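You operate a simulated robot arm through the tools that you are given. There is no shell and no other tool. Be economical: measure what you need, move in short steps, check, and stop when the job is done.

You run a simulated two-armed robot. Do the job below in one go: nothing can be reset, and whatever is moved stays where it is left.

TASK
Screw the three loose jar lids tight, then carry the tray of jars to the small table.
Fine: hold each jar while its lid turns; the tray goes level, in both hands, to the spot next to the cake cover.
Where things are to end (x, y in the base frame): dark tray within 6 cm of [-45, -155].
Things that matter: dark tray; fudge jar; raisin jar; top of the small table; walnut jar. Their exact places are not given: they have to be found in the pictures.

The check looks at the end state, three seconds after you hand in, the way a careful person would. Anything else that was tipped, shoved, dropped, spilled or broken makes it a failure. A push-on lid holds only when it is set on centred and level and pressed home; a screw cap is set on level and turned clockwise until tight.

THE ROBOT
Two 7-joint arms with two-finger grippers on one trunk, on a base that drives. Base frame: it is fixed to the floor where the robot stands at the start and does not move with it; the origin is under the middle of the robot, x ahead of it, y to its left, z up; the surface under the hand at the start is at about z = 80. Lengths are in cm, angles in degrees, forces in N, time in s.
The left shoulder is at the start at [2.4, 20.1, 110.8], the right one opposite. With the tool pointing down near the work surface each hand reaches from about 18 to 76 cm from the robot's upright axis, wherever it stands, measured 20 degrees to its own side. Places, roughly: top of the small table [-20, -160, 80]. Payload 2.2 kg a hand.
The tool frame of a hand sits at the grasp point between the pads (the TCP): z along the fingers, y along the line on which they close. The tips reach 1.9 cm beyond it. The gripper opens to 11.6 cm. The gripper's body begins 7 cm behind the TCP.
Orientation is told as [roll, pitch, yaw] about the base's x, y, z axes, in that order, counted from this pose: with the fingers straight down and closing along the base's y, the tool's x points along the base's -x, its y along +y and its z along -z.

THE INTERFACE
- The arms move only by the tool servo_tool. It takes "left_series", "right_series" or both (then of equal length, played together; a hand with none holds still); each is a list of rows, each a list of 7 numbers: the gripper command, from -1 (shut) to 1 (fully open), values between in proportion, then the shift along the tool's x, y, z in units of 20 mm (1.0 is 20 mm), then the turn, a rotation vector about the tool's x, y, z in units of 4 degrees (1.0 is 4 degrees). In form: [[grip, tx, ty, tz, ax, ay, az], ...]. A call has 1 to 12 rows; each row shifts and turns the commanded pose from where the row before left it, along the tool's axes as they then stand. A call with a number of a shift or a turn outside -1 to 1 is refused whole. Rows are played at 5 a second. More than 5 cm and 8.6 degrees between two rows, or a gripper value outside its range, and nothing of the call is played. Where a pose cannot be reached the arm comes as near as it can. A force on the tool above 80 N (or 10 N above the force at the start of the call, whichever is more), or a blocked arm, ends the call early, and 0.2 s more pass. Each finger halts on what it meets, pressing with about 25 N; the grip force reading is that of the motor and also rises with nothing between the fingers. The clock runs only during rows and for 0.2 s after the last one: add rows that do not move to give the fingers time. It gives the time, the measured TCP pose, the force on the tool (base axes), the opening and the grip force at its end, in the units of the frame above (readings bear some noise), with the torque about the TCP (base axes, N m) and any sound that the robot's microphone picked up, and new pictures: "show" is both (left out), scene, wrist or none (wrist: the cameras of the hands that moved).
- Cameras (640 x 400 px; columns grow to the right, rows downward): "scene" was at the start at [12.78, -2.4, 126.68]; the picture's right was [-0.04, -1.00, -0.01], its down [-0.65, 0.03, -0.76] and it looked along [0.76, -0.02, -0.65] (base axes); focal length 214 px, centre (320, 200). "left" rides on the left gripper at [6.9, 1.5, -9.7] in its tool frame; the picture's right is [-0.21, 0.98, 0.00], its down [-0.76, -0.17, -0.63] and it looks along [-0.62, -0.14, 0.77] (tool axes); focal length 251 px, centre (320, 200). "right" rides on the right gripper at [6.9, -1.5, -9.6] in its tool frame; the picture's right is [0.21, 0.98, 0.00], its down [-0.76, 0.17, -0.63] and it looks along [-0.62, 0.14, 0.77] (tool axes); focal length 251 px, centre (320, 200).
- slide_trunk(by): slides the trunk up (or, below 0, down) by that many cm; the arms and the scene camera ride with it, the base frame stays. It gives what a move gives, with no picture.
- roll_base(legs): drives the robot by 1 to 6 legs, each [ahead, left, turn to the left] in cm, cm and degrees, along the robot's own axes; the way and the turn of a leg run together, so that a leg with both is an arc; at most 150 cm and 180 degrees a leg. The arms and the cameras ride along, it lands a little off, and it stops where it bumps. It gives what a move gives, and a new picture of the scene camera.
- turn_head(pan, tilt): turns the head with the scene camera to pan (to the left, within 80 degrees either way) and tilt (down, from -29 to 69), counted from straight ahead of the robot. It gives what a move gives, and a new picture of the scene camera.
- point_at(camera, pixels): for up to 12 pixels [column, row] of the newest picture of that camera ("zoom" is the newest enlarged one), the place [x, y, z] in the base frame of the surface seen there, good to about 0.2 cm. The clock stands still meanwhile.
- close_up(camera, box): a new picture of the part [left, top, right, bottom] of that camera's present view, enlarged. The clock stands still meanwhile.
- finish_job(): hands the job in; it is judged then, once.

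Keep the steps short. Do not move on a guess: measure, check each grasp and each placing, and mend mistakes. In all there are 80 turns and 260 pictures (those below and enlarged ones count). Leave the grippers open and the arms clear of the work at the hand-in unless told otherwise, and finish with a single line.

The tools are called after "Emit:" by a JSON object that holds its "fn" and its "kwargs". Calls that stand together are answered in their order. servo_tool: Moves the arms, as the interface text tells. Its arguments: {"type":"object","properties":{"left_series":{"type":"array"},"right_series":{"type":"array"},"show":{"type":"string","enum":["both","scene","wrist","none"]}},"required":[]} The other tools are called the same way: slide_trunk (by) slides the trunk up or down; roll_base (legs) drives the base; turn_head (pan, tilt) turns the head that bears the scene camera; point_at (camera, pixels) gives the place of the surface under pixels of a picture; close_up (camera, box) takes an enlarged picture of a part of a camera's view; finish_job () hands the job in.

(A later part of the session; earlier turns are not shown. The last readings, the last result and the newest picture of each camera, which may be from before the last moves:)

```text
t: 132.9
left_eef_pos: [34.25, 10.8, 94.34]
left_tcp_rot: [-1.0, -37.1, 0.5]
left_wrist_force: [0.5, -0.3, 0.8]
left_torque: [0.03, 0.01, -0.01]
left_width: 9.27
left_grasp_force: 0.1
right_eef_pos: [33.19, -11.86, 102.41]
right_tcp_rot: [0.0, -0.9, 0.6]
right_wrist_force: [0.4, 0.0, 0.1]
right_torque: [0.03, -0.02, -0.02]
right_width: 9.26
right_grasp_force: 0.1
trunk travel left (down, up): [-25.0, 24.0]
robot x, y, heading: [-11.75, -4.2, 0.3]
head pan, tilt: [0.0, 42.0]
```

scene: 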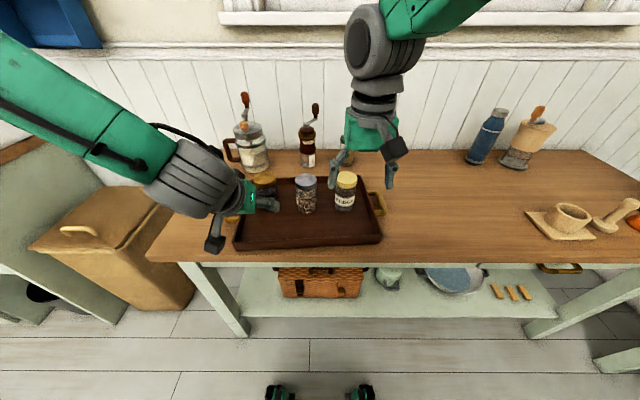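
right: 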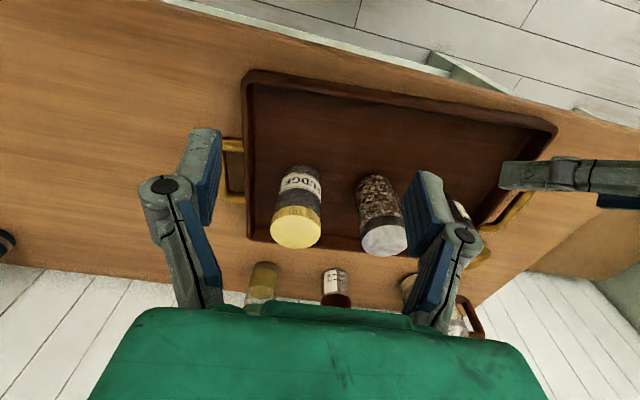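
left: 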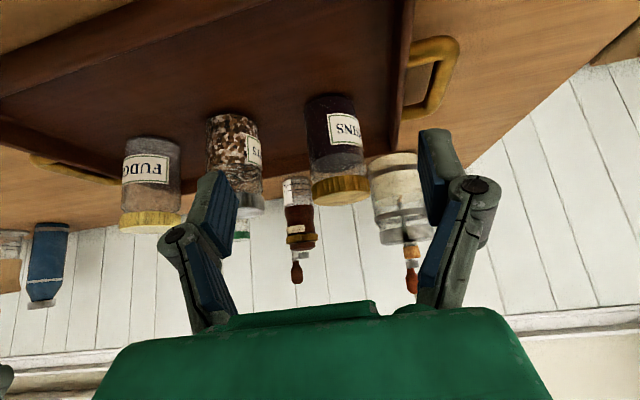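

Jars stand upright. I'll tilt the right hand forward and the left back upright.

Emit:
{"fn": "servo_tool", "kwargs": {"right_series": [[0.6, 0, 0, 0, 0, -1, 0], [0.6, 0, 0, 0, 0, -1, 0], [0.6, 0, 0, 0, 0, -1, 0], [0.6, 0, 0, 0, 0, -1, 0], [0.6, 0, 0, 0, 0, -1, 0], [0.6, 0, 0, 0, 0, -1, 0], [0.6, 0, 0, 0, 0, -1, 0], [0.6, 0, 0, 0, 0, -1, 0], [0.6, 0, 0, 0, 0, -1, 0], [0.6, 0, 0, 0, 0, -1, 0], [0.6, 0, 0, 0, 0, -1, 0], [0.6, 0, 0, 0, 0, -1, 0]], "left_series": [[0.6, 0, 0, 0, 0, 1, 0], [0.6, 0, 0, 0, 0, 1, 0], [0.6, 0, 0, 0, 0, 1, 0], [0.6, 0, 0, 0, 0, 1, 0], [0.6, 0, 0, 0, 0, 1, 0], [0.6, 0, 0, 0, 0, 1, 0], [0.6, 0, 0, 0, 0, 1, 0], [0.6, 0, 0, 0, 0, 1, 0], [0.6, 0, 0, 0, 0, 1, 0], [0.6, 0, 0, -1, 0, 0, 0], [0.6, 0, 0, -1, 0, 0, 0], [0.6, 0, 0, -1, 0, 0, 0]], "show": "none"}}

Emit:
{"fn": "servo_tool", "kwargs": {"right_series": [[0.6, 0.29, 0, 0.976, 0, 0, 0], [0.6, 0.29, 0, 0.976, 0, 0, 0], [0.6, 0.29, 0, 0.976, 0, 0, 0], [0.6, 0.29, 0, 0.976, 0, 0, 0], [0.6, 0.29, 0, 0.976, 0, 0, 0], [0.6, 0, 0, 0, 0, 0, 0]], "left_series": [[0.6, 0, 0, -1, 0, 0, 0], [0.6, 0, 0, -1, 0, 0, 0], [0.6, 0, 0, 0, 0, 0, 0], [0.6, 0, 0, 0, 0, 0, 0], [0.6, 0, 0, 0, 0, 0, 0], [0.6, 0, 0, 0, 0, 0, 0]], "show": "both"}}

```text
t: 135.5
left_eef_pos: [34.12, 10.75, 100.34]
left_tcp_rot: [-0.7, -1.2, 0.0]
left_wrist_force: [0.0, 0.8, -0.7]
left_torque: [0.02, -0.02, -0.04]
left_width: 9.28
left_grasp_force: 0.1
right_eef_pos: [33.15, -12.57, 102.16]
right_tcp_rot: [-2.9, -39.3, 0.8]
right_wrist_force: [-0.1, -0.3, 0.1]
right_torque: [-0.01, 0.02, 0.01]
right_width: 9.27
right_grasp_force: 0.1
right hand out of reach, approached as far as the arm can: row 9, 11
trunk travel left (down, up): [-25.0, 24.0]
robot x, y, heading: [-11.68, -4.3, 0.2]
head pan, tilt: [0.0, 42.0]
```

```text
t: 136.9
left_eef_pos: [33.76, 10.94, 104.39]
left_tcp_rot: [-0.6, -1.3, 0.0]
left_wrist_force: [0.0, -0.5, 0.9]
left_torque: [0.02, 0.01, 0.0]
left_width: 9.28
left_grasp_force: 0.1
right_eef_pos: [37.36, -12.54, 92.71]
right_tcp_rot: [-2.5, -41.2, 0.7]
right_wrist_force: [0.4, -0.3, 0.3]
right_torque: [-0.01, -0.02, -0.05]
right_width: 9.27
right_grasp_force: 0.1
trunk travel left (down, up): [-25.0, 24.0]
robot x, y, heading: [-11.86, -4.45, 0.3]
head pan, tilt: [0.0, 42.0]
```

scene: 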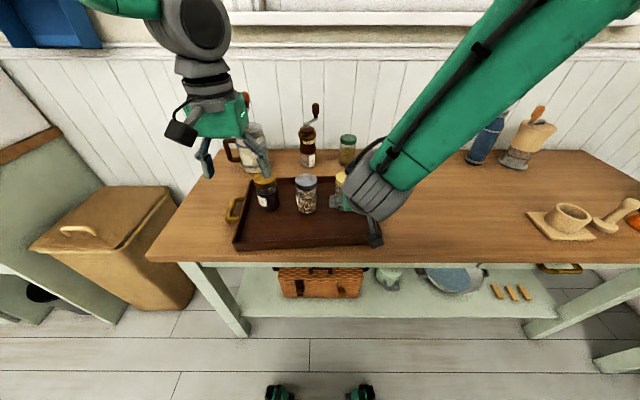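
right: 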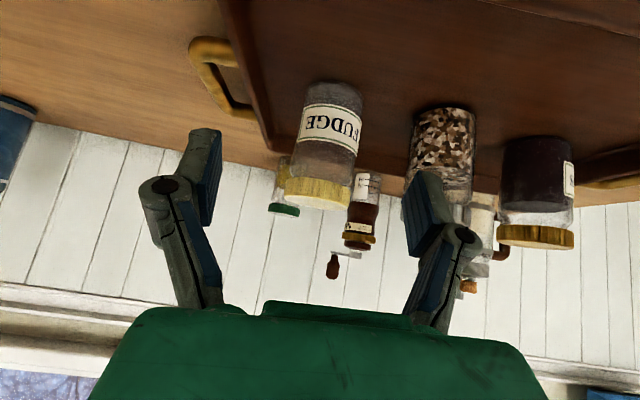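
left: 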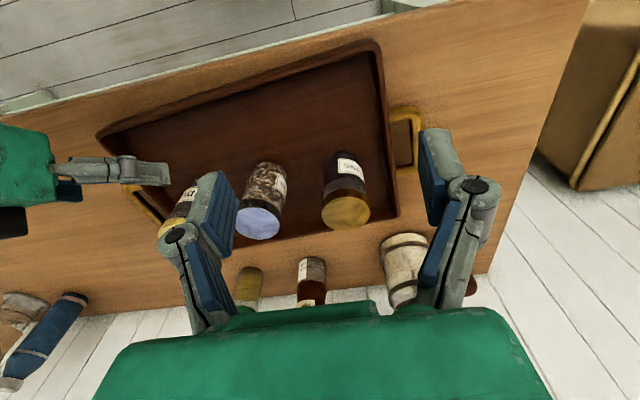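

I'll measure the fudge jar in the right picture.

Emit:
{"fn": "point_at", "kwargs": {"camera": "right", "pixels": [[290, 192], [350, 198], [320, 197], [303, 120], [360, 125], [330, 125]]}}

Emit:
{"fn": "point_at", "kwargs": {"camera": "scene", "pixels": [[305, 176], [297, 181], [314, 181], [256, 181], [273, 181], [346, 178]]}}

```text
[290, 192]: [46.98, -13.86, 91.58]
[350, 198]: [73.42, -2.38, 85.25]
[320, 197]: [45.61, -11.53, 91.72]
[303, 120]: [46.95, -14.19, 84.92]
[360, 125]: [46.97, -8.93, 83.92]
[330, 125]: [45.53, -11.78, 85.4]
```

```text
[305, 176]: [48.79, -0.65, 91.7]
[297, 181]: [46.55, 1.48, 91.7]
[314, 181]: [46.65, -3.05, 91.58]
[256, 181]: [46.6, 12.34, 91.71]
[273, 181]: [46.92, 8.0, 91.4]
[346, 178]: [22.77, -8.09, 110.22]
```

Fudge centre ≈ (48.3, -11.65). I'll correct the right tilt and advance around the jar, fingers open.

Emit:
{"fn": "servo_tool", "kwargs": {"right_series": [[0.6, 0, 0, 0, -0.24, -1, 0.2], [0.6, 0, 0, 0, -0.24, -1, 0.2], [0.6, -0.075, 0.06, 0.82, 0, 0, 0], [0.6, -0.075, 0.06, 0.82, 0, 0, 0], [0.6, -0.075, 0.06, 0.82, 0, 0, 0], [0.6, -0.075, 0.06, 0.82, 0, 0, 0], [0.6, -0.075, 0.06, 0.82, 0, 0, 0], [0.6, -0.075, 0.06, 0.82, 0, 0, 0], [0.6, 0, 0, 0, 0, 0, 0]], "show": "wrist"}}

```text
t: 138.9
left_eef_pos: [33.88, 10.96, 104.37]
left_tcp_rot: [-0.7, -1.2, -0.1]
left_wrist_force: [-0.7, -0.6, 0.0]
left_torque: [0.0, -0.01, 0.01]
left_width: 9.27
left_grasp_force: 0.1
right_eef_pos: [45.48, -11.92, 87.18]
right_tcp_rot: [1.0, -49.3, -1.3]
right_wrist_force: [-0.6, 0.0, 0.5]
right_torque: [0.01, 0.02, -0.01]
right_width: 9.3
right_grasp_force: 0.1
trunk travel left (down, up): [-25.0, 24.0]
robot x, y, heading: [-11.77, -4.52, 0.1]
head pan, tilt: [0.0, 42.0]
```

right: 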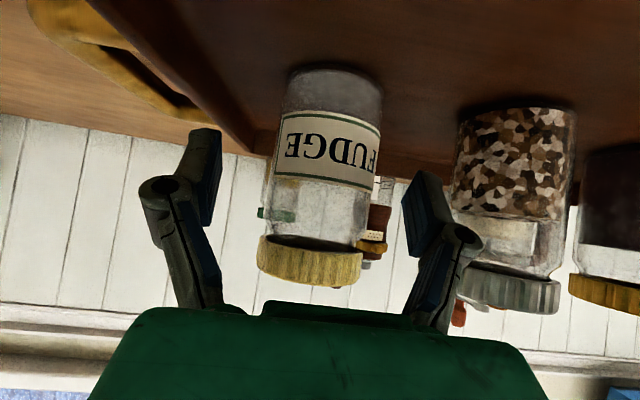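

Nearly there. I'll finish the approach and close gently on the fudge jar.

Emit:
{"fn": "servo_tool", "kwargs": {"right_series": [[0.6, 0, 0.08, 0.85, 0, 0, 0], [0.6, 0, 0.08, 0.85, 0, 0, 0], [0.6, 0, 0, 0, 0, 0, 0], [0.4, 0, 0, 0, 0, 0, 0], [0.2, 0, 0, 0, 0, 0, 0], [0.05, 0, 0, 0, 0, 0, 0], [-0.1, 0, 0, 0, 0, 0, 0], [-0.3, 0, 0, 0, 0, 0, 0], [-0.5, 0, 0, 0, 0, 0, 0], [-0.5, 0, 0, 0, 0, 0, 0]], "left_series": [[0.6, -0.7, -0.7, 0, 0, 0, 0], [0.6, -0.7, -0.7, 0, 0, 0, 0], [0.6, -0.7, -0.7, 0, 0, 0, 0], [0.6, -0.7, -0.7, 0, 0, 0, 0], [0.6, -0.7, -0.7, 0, 0, 0, 0], [0.6, -0.7, -0.7, 0, 0, 0, 0], [0.6, -0.7, -0.7, 0, 0, 0, 0], [0.6, -0.7, -0.7, 0, 0, 0, 0], [0.6, -0.7, -0.7, 0, 0, 0, 0], [0.6, -0.7, -0.7, 0, 0, 0, 0]], "show": "both"}}

```text
t: 141.1
left_eef_pos: [48.11, -3.2, 104.93]
left_tcp_rot: [-0.5, -1.2, 0.0]
left_wrist_force: [0.3, -0.2, -0.2]
left_torque: [0.01, -0.01, -0.01]
left_width: 9.31
left_grasp_force: 0.2
right_eef_pos: [48.2, -11.69, 85.02]
right_tcp_rot: [1.2, -49.2, -1.4]
right_wrist_force: [0.6, 1.1, 0.5]
right_torque: [-0.02, 0.06, 0.0]
right_width: 5.82
right_grasp_force: 25.5
trunk travel left (down, up): [-25.0, 24.0]
robot x, y, heading: [-11.91, -4.73, -0.0]
head pan, tilt: [0.0, 42.0]
```

scene: 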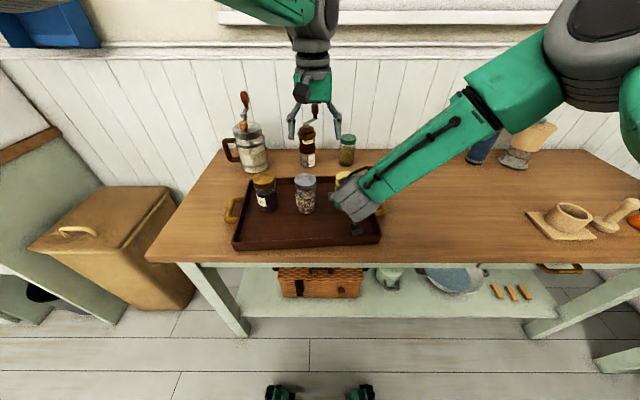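
right: 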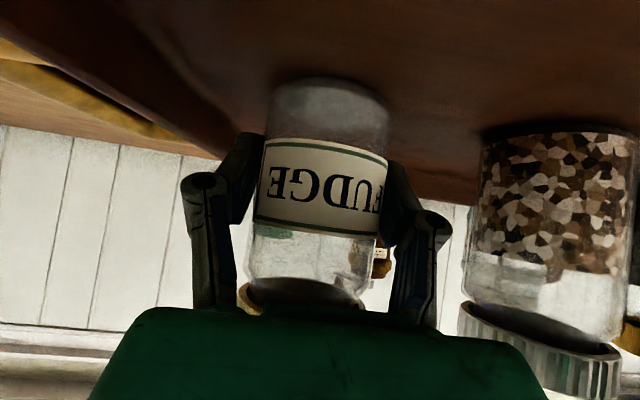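
left: 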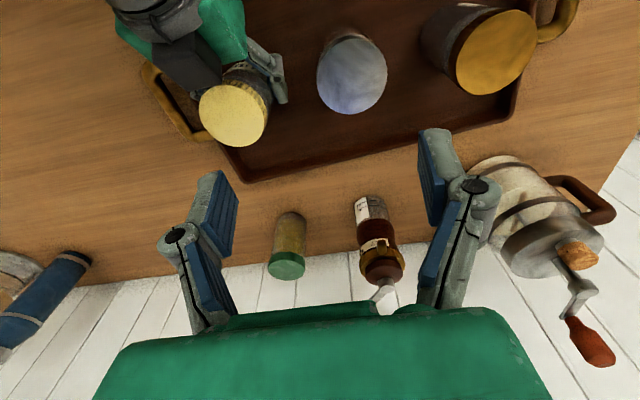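

The fudge jar is held at (48.2, -11.7). I'll bring the left hand above its lid and pre-rotate to +28°.

Emit:
{"fn": "servo_tool", "kwargs": {"left_series": [[0.6, 0, -0.85, 0, 0, 0, 0], [0.6, 0, -0.85, 0, 0, 0, 0], [0.6, 0, -0.85, 0, 0, 0, 0], [0.6, 0, -0.85, 0, 0, 0, 0], [0.6, 0, -0.85, 0, 0, 0, 0], [0.6, 0, 0, 0.4, 0, 0, -1], [0.6, 0, 0, 0.4, 0, 0, -1], [0.6, 0, 0, 0.4, 0, 0, -1], [0.6, 0, 0, 0.4, 0, 0, -1], [0.6, 0, 0, 0.4, 0, 0, -1], [0.6, 0, 0, 0, 0, 0, -1], [0.6, 0, 0, 0, 0, 0, -1]], "show": "wrist"}}

```text
t: 143.7
left_eef_pos: [48.33, -11.34, 100.95]
left_tcp_rot: [-1.1, -0.5, 28.5]
left_wrist_force: [-0.3, -0.1, 0.0]
left_torque: [-0.04, -0.02, -0.02]
left_width: 9.26
left_grasp_force: 0.0
right_eef_pos: [48.17, -11.84, 84.99]
right_tcp_rot: [1.2, -49.2, -1.4]
right_wrist_force: [0.5, -1.2, 2.3]
right_torque: [-0.02, -0.03, 0.04]
right_width: 5.81
right_grasp_force: 25.3
trunk travel left (down, up): [-25.0, 24.0]
robot x, y, heading: [-11.67, -4.12, 0.2]
head pan, tilt: [0.0, 42.0]
```

left: 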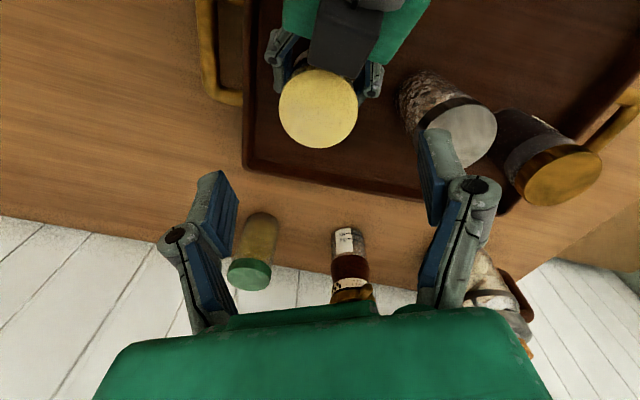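

I'll measure the fudge lid.

Emit:
{"fn": "point_at", "kwargs": {"camera": "left", "pixels": [[280, 109], [357, 109], [318, 72], [318, 146], [318, 109], [330, 60]]}}

```text
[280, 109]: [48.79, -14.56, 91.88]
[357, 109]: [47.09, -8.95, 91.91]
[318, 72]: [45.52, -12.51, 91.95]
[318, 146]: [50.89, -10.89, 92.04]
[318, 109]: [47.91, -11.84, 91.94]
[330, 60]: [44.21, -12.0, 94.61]
```

Centre (48.1, -11.75), top at 91.93. I'll correct, lower and grip, then turn.

Emit:
{"fn": "servo_tool", "kwargs": {"left_series": [[0.6, 0.2, -0.12, 0, 0, 0, 0], [0.6, 0, 0, 1, 0, 0, 0], [0.6, 0, 0, 1, 0, 0, 0], [0.6, 0, 0, 1, 0, 0, 0], [0.5, 0, 0, 1, 0, 0, 0], [0.4, 0, 0, 0.5, 0, 0, 0], [0.2, 0, 0, 0, 0, 0, 0], [0.0, 0, 0, 0, 0, 0, 0], [-0.3, 0, 0, 0, 0, 0, 0], [-0.5, 0, 0, 0, 0, 0, 0], [-0.5, 0, 0, 0, 0, 0, 0]], "show": "wrist"}}

Emit:
{"fn": "servo_tool", "kwargs": {"left_series": [[-0.5, 0, 0, 0, 0, 0, 1], [-0.5, 0, 0, 0, 0, 0, 1], [-0.5, 0, 0, 0, 0, 0, 1], [-0.5, 0, 0, 0, 0, 0, 1], [-0.5, 0, 0, 0, 0, 0, 1], [-0.5, 0, 0, 0, 0, 0, 1], [-0.5, 0, 0, 0, 0, 0, 1], [-0.5, 0, 0, 0, 0, 0, 1]], "show": "wrist"}}

```text
t: 146.1
left_eef_pos: [48.04, -12.29, 91.94]
left_tcp_rot: [-1.0, -0.7, 28.0]
left_wrist_force: [-10.8, 13.2, 4.0]
left_torque: [0.73, 0.49, 0.08]
left_width: 5.9
left_grasp_force: 25.3
right_eef_pos: [48.23, -11.79, 85.05]
right_tcp_rot: [1.0, -49.3, -1.4]
right_wrist_force: [11.4, -14.2, -0.2]
right_torque: [-0.02, 0.22, 0.02]
right_width: 5.84
right_grasp_force: 25.1
trunk travel left (down, up): [-25.0, 24.0]
robot x, y, heading: [-11.86, -4.75, 0.4]
head pan, tilt: [0.0, 42.0]
```

left: 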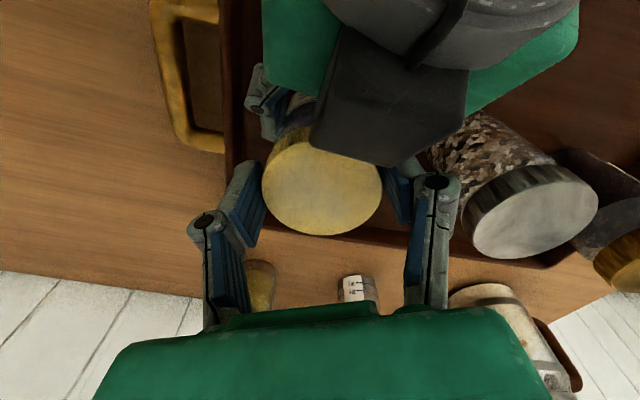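

```text
t: 147.9
left_eef_pos: [47.92, -11.97, 91.99]
left_tcp_rot: [-0.3, -1.3, -4.0]
left_wrist_force: [2.2, 24.8, 9.7]
left_torque: [0.84, 0.14, 0.26]
left_width: 5.8
left_grasp_force: 24.9
right_eef_pos: [48.11, -11.72, 84.97]
right_tcp_rot: [1.0, -49.2, -1.5]
right_wrist_force: [-4.5, -20.8, 1.1]
right_torque: [0.79, -0.34, -0.26]
right_width: 5.68
right_grasp_force: 25.2
trunk travel left (down, up): [-25.0, 24.0]
robot x, y, heading: [-11.82, -4.46, 0.1]
head pan, tilt: [0.0, 42.0]
```

left: 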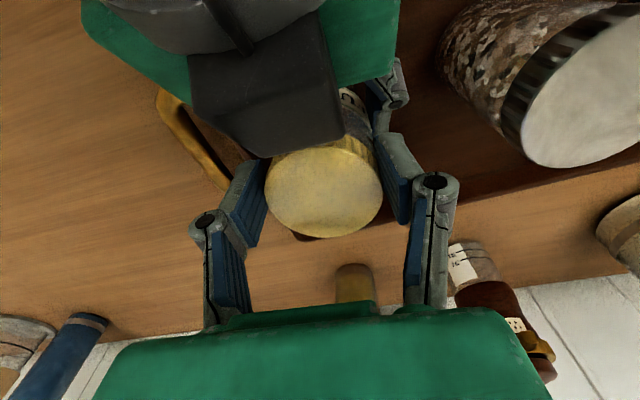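

Torque is rising (0.26) but a 25 N side force shows the hands are about 0.4 cm off. I'll ease the left by -0.4 cm in y and continue turning.

Emit:
{"fn": "servo_tool", "kwargs": {"left_series": [[-0.5, 0, -0.15, 0, 0, 0, 0], [-0.5, 0, -0.1, 0, 0, 0, 0.5], [-0.5, 0, 0, 0, 0, 0, 1], [-0.5, 0, 0, 0, 0, 0, 1]], "show": "none"}}

Emit:
{"fn": "servo_tool", "kwargs": {"left_series": [[-0.5, 0, 0, 0, 0, 0, 1], [-0.5, 0, 0, 0, 0, 0, 1], [-0.5, 0, 0, 0, 0, 0, 1], [-0.5, 0, 0, 0, 0, 0, 1]], "show": "wrist"}}

Emit:
{"fn": "close_up", "kwargs": {"camera": "right", "box": [150, 80, 510, 320]}}

```text
t: 148.9
left_eef_pos: [48.05, -12.49, 92.05]
left_tcp_rot: [0.0, -1.4, -13.8]
left_wrist_force: [1.5, 33.6, 19.3]
left_torque: [0.97, -0.1, 0.34]
left_width: 5.75
left_grasp_force: 25.5
right_eef_pos: [48.11, -12.07, 85.06]
right_tcp_rot: [0.7, -49.4, -1.4]
right_wrist_force: [0.2, -33.2, -3.6]
right_torque: [1.04, -0.24, -0.27]
right_width: 5.81
right_grasp_force: 25.0
trunk travel left (down, up): [-25.0, 24.0]
robot x, y, heading: [-11.86, -4.61, 0.2]
head pan, tilt: [0.0, 42.0]
```

```text
t: 149.9
left_eef_pos: [48.16, -12.52, 91.97]
left_tcp_rot: [0.4, -1.5, -30.0]
left_wrist_force: [7.5, 32.8, 24.6]
left_torque: [1.2, -0.29, 0.67]
left_width: 5.71
left_grasp_force: 25.2
right_eef_pos: [48.1, -12.01, 84.99]
right_tcp_rot: [0.6, -49.3, -1.4]
right_wrist_force: [-4.4, -34.3, -4.5]
right_torque: [0.65, -0.48, -0.73]
right_width: 5.92
right_grasp_force: 25.1
trunk travel left (down, up): [-25.0, 24.0]
robot x, y, heading: [-11.89, -4.43, 0.2]
head pan, tilt: [0.0, 42.0]
```

left: 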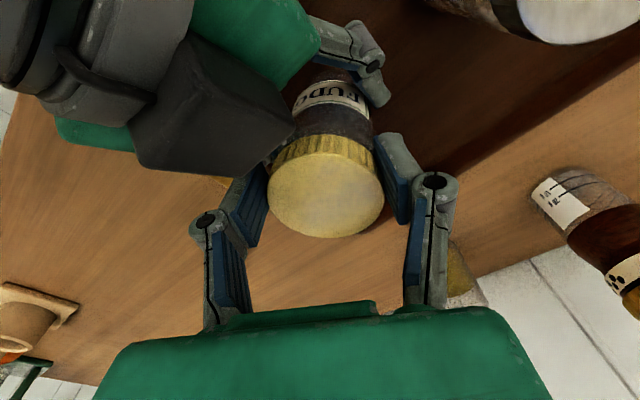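

```text
1.67 times, centred on (330, 200) of right
```

zoom: 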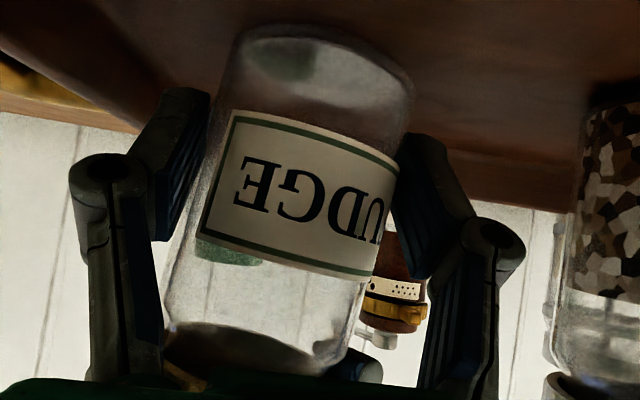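

Torque is at 0.67/-0.73, the same limit as the other lids, but the side force grew because my shift was the wrong way and tilted the jar. I'll move the left back +0.9 cm in y and slightly up to straighten it.

Emit:
{"fn": "servo_tool", "kwargs": {"left_series": [[-0.5, 0.06, 0.14, -0.03, 0, 0, 0], [-0.5, 0.06, 0.14, -0.03, 0, 0, 0], [-0.5, 0.06, 0.14, -0.04, 0, 0, 0], [-0.5, 0, 0, 0, 0, 0, 0]], "show": "none"}}

Emit:
{"fn": "close_up", "kwargs": {"camera": "right", "box": [150, 80, 510, 320]}}

```text
t: 150.9
left_eef_pos: [48.07, -12.01, 92.11]
left_tcp_rot: [0.2, -1.4, -30.0]
left_wrist_force: [11.6, 11.0, 10.6]
left_torque: [0.0, -0.85, 0.34]
left_width: 5.67
left_grasp_force: 25.3
right_eef_pos: [48.06, -11.66, 85.1]
right_tcp_rot: [1.2, -49.1, -1.4]
right_wrist_force: [-13.2, -16.8, -1.5]
right_torque: [0.4, 0.0, -0.43]
right_width: 5.84
right_grasp_force: 25.2
trunk travel left (down, up): [-25.0, 24.0]
robot x, y, heading: [-11.77, -4.76, 0.1]
head pan, tilt: [0.0, 42.0]
```

```text
1.67 times, centred on (330, 200) of right
```

zoom: 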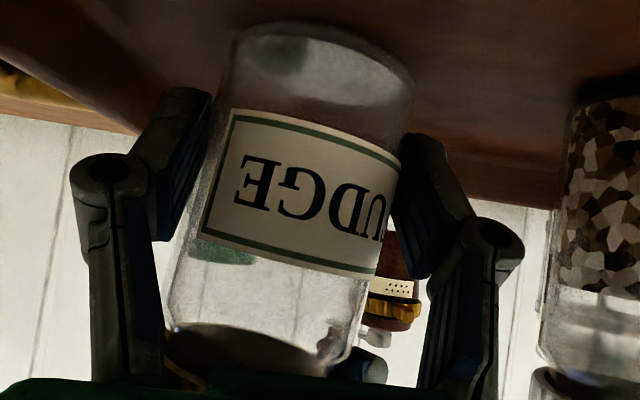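

I'll move the left a bit further along the force. Then I'll open the right slightly so the jar hangs upright from the left grip, settle it on the tray and re-close the right.

Emit:
{"fn": "servo_tool", "kwargs": {"left_series": [[-0.5, -0.03, 0.13, 0, 0, 0, 0], [-0.5, 0, 0.12, 0, 0, 0, 0], [-0.5, 0, 0, 0, 0, 0, 0], [-0.5, 0, 0, 0, 0, 0, 0], [-0.5, 0, 0, 0, 0, 0, 0], [-0.5, 0, 0, 0.05, 0, 0, 0], [-0.5, 0, 0, 0.05, 0, 0, 0], [-0.5, 0, 0, 0, 0, 0, 0], [-0.5, 0, 0, 0, 0, 0, 0], [-0.5, 0, 0, 0, 0, 0, 0], [-0.5, 0, 0, 0, 0, 0, 0], [-0.5, 0, 0, 0, 0, 0, 0]], "right_series": [[-0.5, 0, 0, 0, 0, 0, 0], [-0.5, 0, 0, 0, 0, 0, 0], [-0.2, 0, 0, 0, 0, 0, 0], [0.1, 0, 0, 0, 0, 0, 0], [0.15, 0, 0, 0, 0, 0, 0], [0.15, 0, 0, 0, 0, 0, 0], [0.15, 0, 0, 0, 0, 0, 0], [0.15, 0, 0, 0, 0, 0, 0], [0.05, 0, 0, 0, 0, 0, 0], [-0.1, 0, 0, 0, 0, 0, 0], [-0.3, 0, 0, 0, 0, 0, 0], [-0.5, 0, 0, 0, 0, 0, 0]], "show": "wrist"}}

```text
t: 153.5
left_eef_pos: [48.49, -11.48, 91.85]
left_tcp_rot: [0.2, -1.4, -29.9]
left_wrist_force: [2.8, -5.2, 1.0]
left_torque: [-0.63, -0.17, -0.02]
left_width: 5.66
left_grasp_force: 24.9
right_eef_pos: [48.1, -11.64, 85.02]
right_tcp_rot: [1.1, -49.2, -1.4]
right_wrist_force: [-1.6, 6.8, 0.3]
right_torque: [0.14, 0.09, 0.04]
right_width: 5.7
right_grasp_force: 24.8
trunk travel left (down, up): [-25.0, 24.0]
robot x, y, heading: [-11.63, -4.11, 0.3]
head pan, tilt: [0.0, 42.0]
```

right: 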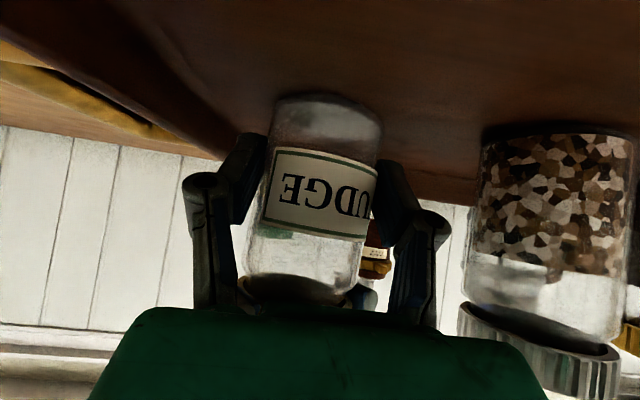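
left: 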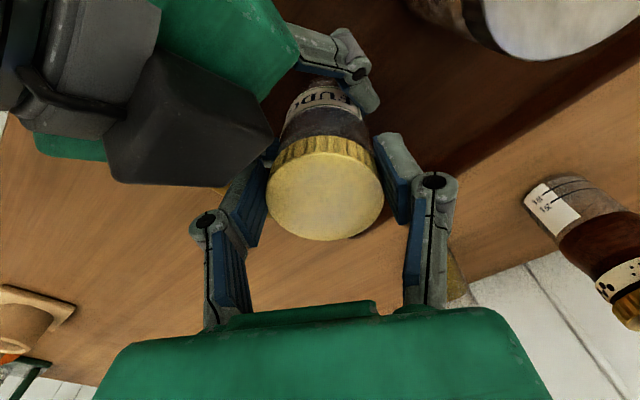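

Forces are small and the jar is upright. A further 12° clockwise will confirm tightness.

Emit:
{"fn": "servo_tool", "kwargs": {"left_series": [[-0.5, 0, 0, 0, 0, 0, 1], [-0.5, 0, 0, 0, 0, 0, 1], [-0.5, 0, 0, 0, 0, 0, 1]], "show": "none"}}

Emit:
{"fn": "servo_tool", "kwargs": {"left_series": [[-0.5, 0, 0, 0, 0, 0, 1], [-0.5, 0, 0, 0, 0, 0, 1]], "show": "none"}}

Emit:
{"fn": "close_up", "kwargs": {"camera": "right", "box": [150, 80, 510, 320]}}

```text
t: 154.3
left_eef_pos: [48.53, -11.47, 91.95]
left_tcp_rot: [0.5, -1.3, -42.0]
left_wrist_force: [5.3, 3.0, -1.8]
left_torque: [-0.01, 0.03, 0.08]
left_width: 5.66
left_grasp_force: 25.1
right_eef_pos: [48.25, -11.85, 84.98]
right_tcp_rot: [1.3, -49.1, -1.5]
right_wrist_force: [-5.0, -2.1, 0.2]
right_torque: [0.27, -0.35, -0.11]
right_width: 5.65
right_grasp_force: 25.2
trunk travel left (down, up): [-25.0, 24.0]
robot x, y, heading: [-11.81, -4.29, 0.1]
head pan, tilt: [0.0, 42.0]
```

```text
t: 154.9
left_eef_pos: [48.72, -11.67, 91.91]
left_tcp_rot: [0.7, -1.4, -50.0]
left_wrist_force: [19.4, -5.8, -3.9]
left_torque: [1.4, -0.01, 1.58]
left_width: 5.69
left_grasp_force: 24.9
right_eef_pos: [48.04, -11.67, 84.93]
right_tcp_rot: [1.1, -49.1, -1.3]
right_wrist_force: [-18.8, 5.4, 3.1]
right_torque: [-1.8, -1.43, -1.52]
right_width: 5.78
right_grasp_force: 25.1
trunk travel left (down, up): [-25.0, 24.0]
robot x, y, heading: [-11.91, -4.13, 0.2]
head pan, tilt: [0.0, 42.0]
```

```text
1.67 times, centred on (330, 200) of right
```

zoom: 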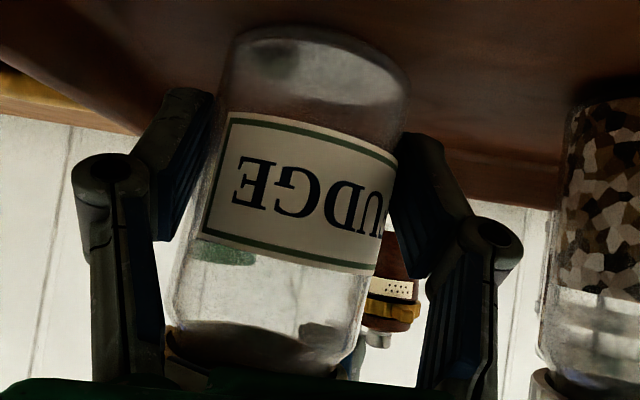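

Readings are mixed: 0.08 at -42°, then finger-to-box contact at -50°. I'll do a clean second bite: open, rotate back to about +18° and re-measure the lid.

Emit:
{"fn": "servo_tool", "kwargs": {"left_series": [[-0.5, 0, 0, 0, 0, 0, -1], [0.0, 0, 0, 0, 0, 0, -1], [0.2, 0, 0, 0, 0, 0, 0], [0.2, 0, 0, 0, 0, 0, -1], [0.2, 0, 0, 0, 0, 0, -1], [0.2, 0, 0, 0, 0, 0, -1], [0.2, 0, 0, 0, 0, 0, -1], [0.2, 0, 0, 0, 0, 0, -1], [0.2, 0, 0, 0, 0, 0, -1], [0.2, 0, 0, 0, 0, 0, -1], [0.2, 0, 0, 0, 0, 0, -1], [0.2, 0, 0, 0, 0, 0, -1]], "show": "none"}}

Emit:
{"fn": "servo_tool", "kwargs": {"left_series": [[0.2, 0, 0, 0, 0, 0, -1], [0.2, 0, 0, 0, 0, 0, -1], [0.2, 0, 0, 0, 0, 0, -1], [0.2, 0, 0, 0, 0, 0, -1], [0.2, 0, 0, 0, 0, 0, -1], [0.2, 0, 0, 0, 0, 0, -1], [0.2, 0, 0, 0, 0, 0, 0]], "show": "wrist"}}

Emit:
{"fn": "point_at", "kwargs": {"camera": "left", "pixels": [[270, 190], [375, 190], [322, 150], [322, 190], [322, 225], [300, 205]]}}

```text
t: 157.5
left_eef_pos: [48.55, -11.56, 91.87]
left_tcp_rot: [-0.5, -1.3, -5.8]
left_wrist_force: [0.0, -1.0, 0.3]
left_torque: [0.0, 0.01, -0.01]
left_width: 7.02
left_grasp_force: 1.2
right_eef_pos: [48.11, -11.66, 84.94]
right_tcp_rot: [1.3, -49.2, -1.4]
right_wrist_force: [1.8, 1.2, -0.8]
right_torque: [-0.1, 0.1, 0.06]
right_width: 5.64
right_grasp_force: 25.1
trunk travel left (down, up): [-25.0, 24.0]
robot x, y, heading: [-11.82, -4.48, 0.5]
head pan, tilt: [0.0, 42.0]
```

```text
t: 159.1
left_eef_pos: [48.58, -11.45, 91.73]
left_tcp_rot: [-1.0, -1.0, 18.1]
left_wrist_force: [2.0, -4.5, 0.3]
left_torque: [-0.02, -0.02, -0.05]
left_width: 7.29
left_grasp_force: 2.6
right_eef_pos: [48.13, -11.74, 84.98]
right_tcp_rot: [1.1, -49.1, -1.4]
right_wrist_force: [-0.4, 4.7, -1.1]
right_torque: [-0.3, -0.03, 0.1]
right_width: 5.65
right_grasp_force: 24.8
trunk travel left (down, up): [-25.0, 24.0]
robot x, y, heading: [-11.84, -4.42, 0.1]
head pan, tilt: [0.0, 42.0]
```

left: 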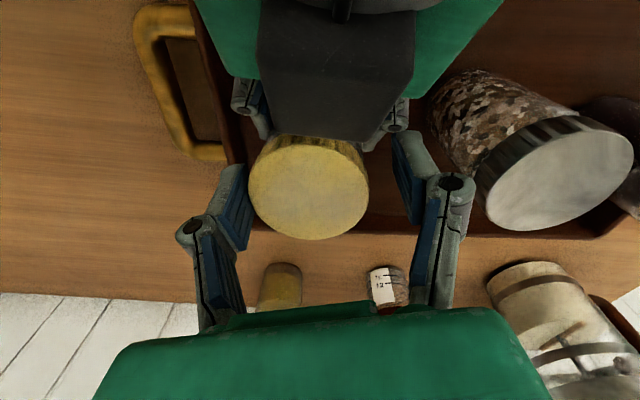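

```text
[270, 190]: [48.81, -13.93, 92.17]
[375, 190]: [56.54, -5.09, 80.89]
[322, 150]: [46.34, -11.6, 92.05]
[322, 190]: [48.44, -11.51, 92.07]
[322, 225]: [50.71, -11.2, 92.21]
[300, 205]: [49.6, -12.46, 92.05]
```

The lid centre is at about (48.5, -12.1). I'll centre the left, close and turn in two steps.

Emit:
{"fn": "servo_tool", "kwargs": {"left_series": [[0.2, 0.1, -0.3, -0.1, 0, 0, 0], [0.2, 0, 0, 0, 0, 0, 0], [0.0, 0, 0, 0, 0, 0, 0], [-0.3, 0, 0, 0, 0, 0, 0], [-0.5, 0, 0, 0, 0, 0, 0], [-0.5, 0, 0, 0, 0, 0, 0], [-0.5, 0, 0, 0, 0, 0, 1], [-0.5, 0, 0, 0, 0, 0, 1], [-0.5, 0, 0, 0, 0, 0, 1], [-0.5, 0, 0, 0, 0, 0, 1], [-0.5, 0, 0, 0, 0, 0, 1]], "show": "none"}}

Emit:
{"fn": "servo_tool", "kwargs": {"left_series": [[-0.5, 0, 0, 0, 0, 0, 1], [-0.5, 0, 0, 0, 0, 0, 1], [-0.5, 0, 0, 0, 0, 0, 1]], "show": "none"}}

Emit:
{"fn": "servo_tool", "kwargs": {"left_series": [[-0.5, 0, 0, 0, 0, 0, 1], [-0.5, 0, 0, 0, 0, 0, 1], [-0.5, 0, 0, 0, 0, 0, 1]], "show": "wrist"}}

Emit:
{"fn": "close_up", "kwargs": {"camera": "right", "box": [150, 80, 510, 320]}}

```text
t: 161.5
left_eef_pos: [48.56, -12.12, 92.19]
left_tcp_rot: [-0.5, -1.1, -2.0]
left_wrist_force: [-1.7, 3.5, 0.4]
left_torque: [0.14, 0.36, 0.03]
left_width: 5.68
left_grasp_force: 25.2
right_eef_pos: [48.18, -11.87, 85.09]
right_tcp_rot: [1.1, -49.1, -1.5]
right_wrist_force: [1.5, -3.4, -0.5]
right_torque: [0.05, -0.19, -0.04]
right_width: 5.62
right_grasp_force: 25.2
trunk travel left (down, up): [-25.0, 24.0]
robot x, y, heading: [-11.62, -4.52, 0.4]
head pan, tilt: [0.0, 42.0]
```

```text
t: 162.3
left_eef_pos: [48.56, -12.1, 92.06]
left_tcp_rot: [-0.1, -1.2, -14.0]
left_wrist_force: [-5.7, 13.8, 0.2]
left_torque: [0.6, 0.39, 0.15]
left_width: 5.69
left_grasp_force: 25.4
right_eef_pos: [48.19, -11.88, 85.16]
right_tcp_rot: [1.1, -49.3, -1.6]
right_wrist_force: [5.4, -13.6, -0.3]
right_torque: [0.4, 0.02, -0.15]
right_width: 5.66
right_grasp_force: 25.1
trunk travel left (down, up): [-25.0, 24.0]
robot x, y, heading: [-11.94, -4.85, 0.3]
head pan, tilt: [0.0, 42.0]
```

```text
t: 163.1
left_eef_pos: [48.39, -12.07, 92.0]
left_tcp_rot: [0.0, -1.4, -26.0]
left_wrist_force: [0.3, 24.4, -2.4]
left_torque: [0.99, 0.24, 0.25]
left_width: 5.67
left_grasp_force: 25.2
right_eef_pos: [48.19, -11.8, 85.02]
right_tcp_rot: [1.0, -49.2, -1.5]
right_wrist_force: [0.0, -24.8, 0.7]
right_torque: [0.74, -0.16, -0.31]
right_width: 5.69
right_grasp_force: 25.6
trunk travel left (down, up): [-25.0, 24.0]
robot x, y, heading: [-11.76, -4.38, 0.2]
head pan, tilt: [0.0, 42.0]
```

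left: 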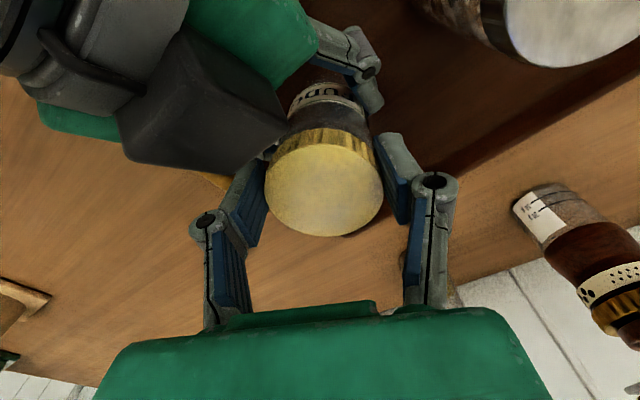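

```text
1.67 times, centred on (330, 200) of right
```

zoom: 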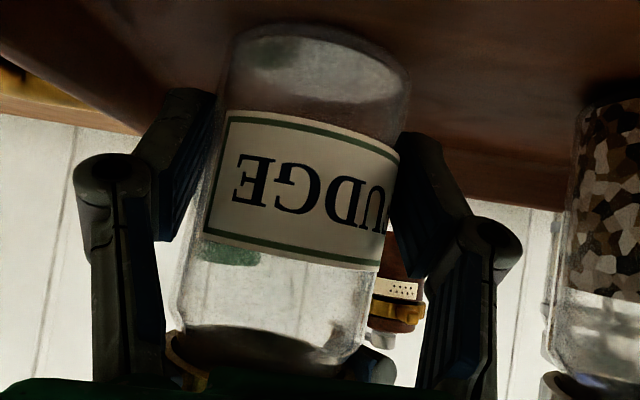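

The label hasn't moved and torque is low, so the fudge lid is still turning on its thread and isn't tight yet. Another bite.

Emit:
{"fn": "servo_tool", "kwargs": {"left_series": [[0.0, 0, 0, 0, 0, 0, 0], [0.2, 0, 0, 0, 0, 0, 0], [0.2, 0, 0, 0, 0, 0, -1], [0.2, 0, 0, 0, 0, 0, -1], [0.2, 0, 0, 0, 0, 0, -1], [0.2, 0, 0, 0, 0, 0, -1], [0.2, 0, 0, 0, 0, 0, -1], [0.2, 0, 0, 0, 0, 0, -1], [0.2, 0, 0, 0, 0, 0, -1], [0.2, 0, 0, 0, 0, 0, -1], [0.2, 0, 0, 0, 0, 0, -1], [0.2, 0, 0, 0, 0, 0, -1]], "show": "none"}}

Emit:
{"fn": "servo_tool", "kwargs": {"left_series": [[0.2, 0, 0, 0, 0, 0, -1], [0.2, 0, 0.1, 0, 0, 0, 0], [0.0, 0, 0, 0, 0, 0, 0], [-0.3, 0, 0, 0, 0, 0, 0], [-0.5, 0, 0, 0, 0, 0, 0], [-0.5, 0, 0, 0, 0, 0, 0], [-0.5, 0, 0, 0, 0, 0, 1], [-0.5, 0, 0, 0, 0, 0, 1], [-0.5, 0, 0, 0, 0, 0, 1], [-0.5, 0, 0, 0, 0, 0, 1], [-0.5, 0, 0, 0, 0, 0, 1]], "show": "none"}}

Emit:
{"fn": "servo_tool", "kwargs": {"left_series": [[-0.5, 0, 0, 0, 0, 0, 1], [-0.5, 0, 0, 0, 0, 0, 1], [-0.5, 0, 0, 0, 0, 0, 1], [-0.5, 0, 0, 0, 0, 0, 1], [-0.5, 0, 0, 0, 0, 0, 1], [-0.5, 0, 0, 0, 0, 0, 1], [-0.5, 0, 0, 0, 0, 0, 1]], "show": "wrist"}}

Emit:
{"fn": "close_up", "kwargs": {"camera": "right", "box": [150, 80, 510, 320]}}

```text
t: 165.7
left_eef_pos: [48.55, -12.22, 92.03]
left_tcp_rot: [-1.0, -0.9, 14.1]
left_wrist_force: [-0.7, 0.3, -0.2]
left_torque: [0.03, 0.0, 0.02]
left_width: 6.95
left_grasp_force: 0.0
right_eef_pos: [48.21, -11.79, 84.95]
right_tcp_rot: [1.1, -49.1, -1.3]
right_wrist_force: [-0.5, -0.9, -0.6]
right_torque: [0.02, 0.03, -0.04]
right_width: 5.66
right_grasp_force: 25.0
trunk travel left (down, up): [-25.0, 24.0]
robot x, y, heading: [-11.64, -4.51, 0.1]
head pan, tilt: [0.0, 42.0]
```

```text
t: 168.1
left_eef_pos: [48.42, -11.92, 92.1]
left_tcp_rot: [-0.6, -1.2, -2.1]
left_wrist_force: [-3.2, -2.2, 1.4]
left_torque: [-0.59, 0.29, 0.75]
left_width: 5.72
left_grasp_force: 25.1
right_eef_pos: [48.2, -11.85, 84.93]
right_tcp_rot: [1.1, -49.1, -1.7]
right_wrist_force: [3.6, 3.0, -1.3]
right_torque: [0.39, -0.03, -0.74]
right_width: 5.74
right_grasp_force: 25.1
trunk travel left (down, up): [-25.0, 24.0]
robot x, y, heading: [-11.63, -4.51, 0.1]
head pan, tilt: [0.0, 42.0]
```

```text
t: 169.7
left_eef_pos: [48.64, -11.9, 92.2]
left_tcp_rot: [0.2, -1.4, -30.0]
left_wrist_force: [6.7, 17.5, 1.6]
left_torque: [0.99, -0.15, 0.16]
left_width: 5.73
left_grasp_force: 24.8
right_eef_pos: [48.11, -11.95, 84.92]
right_tcp_rot: [1.1, -49.2, -1.4]
right_wrist_force: [-5.7, -17.9, -0.5]
right_torque: [0.26, -0.21, -0.24]
right_width: 5.71
right_grasp_force: 24.7
trunk travel left (down, up): [-25.0, 24.0]
robot x, y, heading: [-11.62, -4.4, -0.2]
head pan, tilt: [0.0, 42.0]
```

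left: 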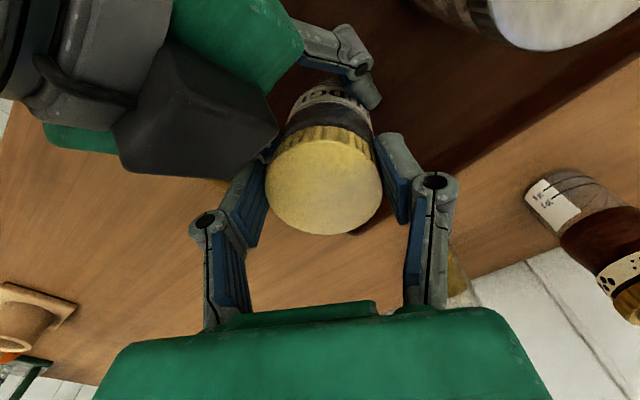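

```text
1.67 times, centred on (330, 200) of right
```

zoom: 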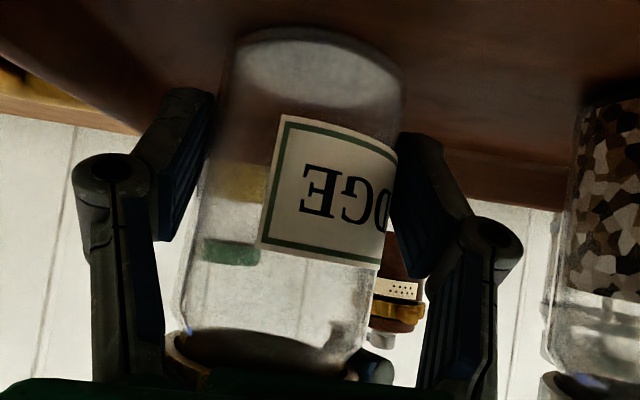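

Now 0.75 N m with little side force, and the jar slips along with the lid, so the fudge lid is tight. I'll release left and lift, set the jar down gently, release right and retreat.

Emit:
{"fn": "servo_tool", "kwargs": {"left_series": [[0.0, 0, 0, 0, 0, 0, 0], [0.2, 0, 0, 0, 0, 0, 0], [0.2, 0, 0, -1, 0, 0, 0], [0.3, 0, 0, -1, 0, 0, 0], [0.5, 0, 0, -1, 0, 0, 0], [0.5, 0, 0, -1, 0, 0, 0], [0.5, 0, 0, -1, 0, 0, 0], [0.5, 0, 0, 0, 0, 0, -1], [0.5, 0, 0, 0, 0, 0, -1], [0.5, 0, 0, 0, 0, 0, -1], [0.5, 0, 0, 0, 0, 0, -1], [0.5, 0, 0, 0, 0, 0, -1]], "right_series": [[-0.5, 0, 0, 0, 0, 0, 0], [-0.5, 0, 0, 0, 0, 0, 0], [-0.5, 0, 0, 0, 0, 0, 0], [-0.5, 0.11, 0, 0.1, 0, 0, 0], [-0.2, 0, 0, 0, 0, 0, 0], [0.0, 0, 0, 0, 0, 0, 0], [0.3, 0, 0, 0, 0, 0, 0], [0.6, 0, 0, 0, 0, 0, 0], [0.6, 0, 0, -0.9, 0, 0, 0], [0.6, 0, 0, -0.9, 0, 0, 0], [0.6, 0, 0, -0.9, 0, 0, 0], [0.6, 0, 0, -0.9, 0, 0, 0]], "show": "none"}}

Emit:
{"fn": "servo_tool", "kwargs": {"left_series": [[0.5, 0, 0, 0, 0, 0, -1], [0.5, 0, 0, 0, 0, 0, -1], [0.5, 0, 0, 0, 0, 0, -0.5], [0.5, 0, 1, 0, 0, 0, 0], [0.5, 0.3, 1, 0, 0, 0, 0], [0.5, 0.3, 1, 0, 0, 0, 0], [0.5, 0.3, 1, 0, 0, 0, 0], [0.5, 0.3, 1, 0, 0, 0, 0], [0.5, 0.3, 1, 0, 0, 0, 0], [0.5, 0.3, 1, 0, 0, 0, 0], [0.5, 0.3, 1, 0, 0, 0, 0], [0.5, 0.3, 1, 0, 0, 0, 0]], "right_series": [[0.6, 0, 0, -1, 0, 0, 0], [0.6, 0, 0, -1, 0, 0, 0], [0.6, 0, 0, -1, 0, 0, 0], [0.6, 0, -1, 0, 0, 0, 0], [0.6, 0, -1, 0, 0, 1, 0], [0.6, 0, -1, 0, 0, 1, 0], [0.6, 0, -1, 0, 0, 1, 0], [0.6, 0, -1, 0, 0, 1, 0], [0.6, 0, -0.5, 0, 0, 1, 0], [0.6, 0, 0, 0, 0, 1, 0], [0.6, 0, 0, 0, 0, 1, 0], [0.6, 0, 0, 0, 0, 1, 0]], "show": "scene"}}

Emit:
{"fn": "close_up", "kwargs": {"camera": "scene", "box": [200, 155, 400, 265]}}

```text
t: 172.3
left_eef_pos: [48.47, -11.56, 102.36]
left_tcp_rot: [-0.5, -1.4, -9.6]
left_wrist_force: [-0.5, 0.7, -0.1]
left_torque: [-0.01, -0.01, -0.03]
left_width: 8.7
left_grasp_force: 0.1
right_eef_pos: [42.74, -11.99, 89.47]
right_tcp_rot: [1.0, -49.1, -1.4]
right_wrist_force: [0.0, 0.1, 0.1]
right_torque: [-0.02, -0.01, 0.03]
right_width: 9.28
right_grasp_force: 0.0
trunk travel left (down, up): [-25.0, 24.0]
robot x, y, heading: [-11.57, -4.25, -0.0]
head pan, tilt: [0.0, 42.0]
```

```text
t: 174.9
left_eef_pos: [43.29, 6.14, 101.7]
left_tcp_rot: [-0.7, -1.2, 0.0]
left_wrist_force: [-0.1, 0.1, 0.5]
left_torque: [-0.02, 0.01, 0.02]
left_width: 8.69
left_grasp_force: 0.1
right_eef_pos: [37.95, -22.79, 93.15]
right_tcp_rot: [0.7, -17.1, -0.8]
right_wrist_force: [0.0, 0.2, 1.0]
right_torque: [-0.02, 0.04, 0.0]
right_width: 9.26
right_grasp_force: 0.2
trunk travel left (down, up): [-25.0, 24.0]
robot x, y, heading: [-11.8, -4.33, 0.3]
head pan, tilt: [0.0, 42.0]
```

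scene: 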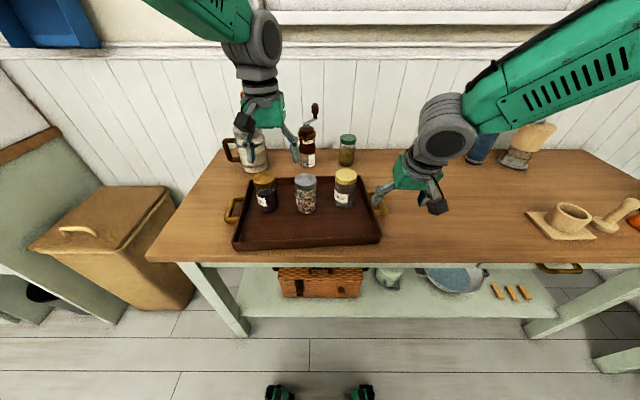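

```text
3.20 times, centred on (300, 210) of scene
```

zoom: 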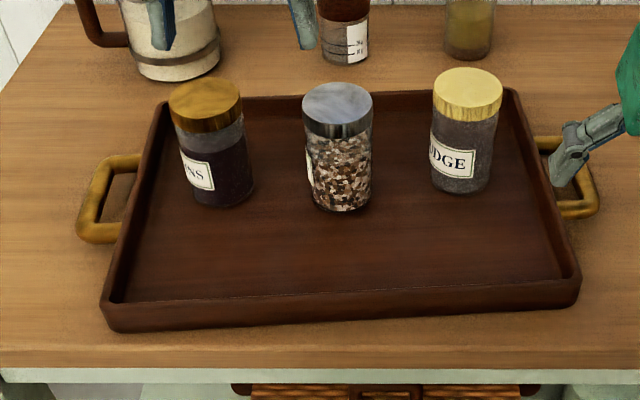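

All three jars stand upright and the right hand is near the tray's right handle. I'll measure both handles and the tray corners.

Emit:
{"fn": "point_at", "kwargs": {"camera": "zoom", "pixels": [[91, 198], [116, 198], [105, 237], [125, 160], [134, 195], [594, 196], [573, 190], [575, 214], [545, 143], [107, 312], [577, 288], [500, 95]]}}

Emit:
{"fn": "turn_head", "kwargs": {"pan": -80, "tilt": 25}}

```text
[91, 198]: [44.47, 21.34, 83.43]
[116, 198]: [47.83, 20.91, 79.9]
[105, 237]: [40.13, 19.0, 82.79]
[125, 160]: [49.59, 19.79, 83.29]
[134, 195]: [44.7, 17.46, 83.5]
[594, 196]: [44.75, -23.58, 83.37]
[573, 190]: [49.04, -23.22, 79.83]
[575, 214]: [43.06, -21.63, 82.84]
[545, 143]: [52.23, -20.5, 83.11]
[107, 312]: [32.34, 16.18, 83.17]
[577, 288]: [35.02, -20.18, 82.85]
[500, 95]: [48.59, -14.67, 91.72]
```

```text
t: 176.4
left_eef_pos: [43.34, 6.05, 101.81]
left_tcp_rot: [-0.6, -1.1, 0.0]
left_wrist_force: [0.1, -0.8, -0.6]
left_torque: [0.02, 0.01, 0.0]
left_width: 8.75
left_grasp_force: 0.1
right_eef_pos: [38.0, -22.91, 93.2]
right_tcp_rot: [0.8, -17.3, -0.7]
right_wrist_force: [0.7, -0.3, 0.7]
right_torque: [-0.04, 0.01, 0.03]
right_width: 9.3
right_grasp_force: 0.0
trunk travel left (down, up): [-25.0, 24.0]
robot x, y, heading: [-11.57, -4.43, -0.0]
head pan, tilt: [-80.0, 25.0]
```

scene: 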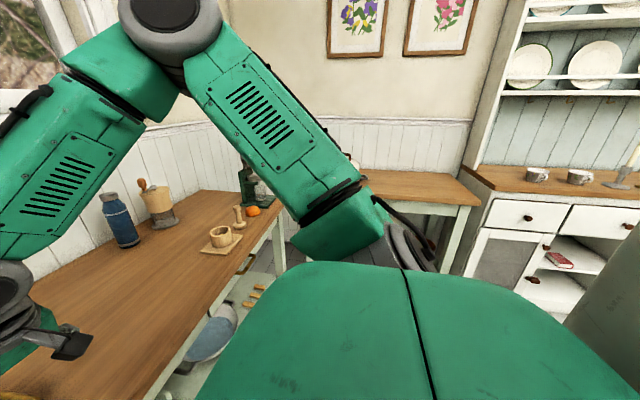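

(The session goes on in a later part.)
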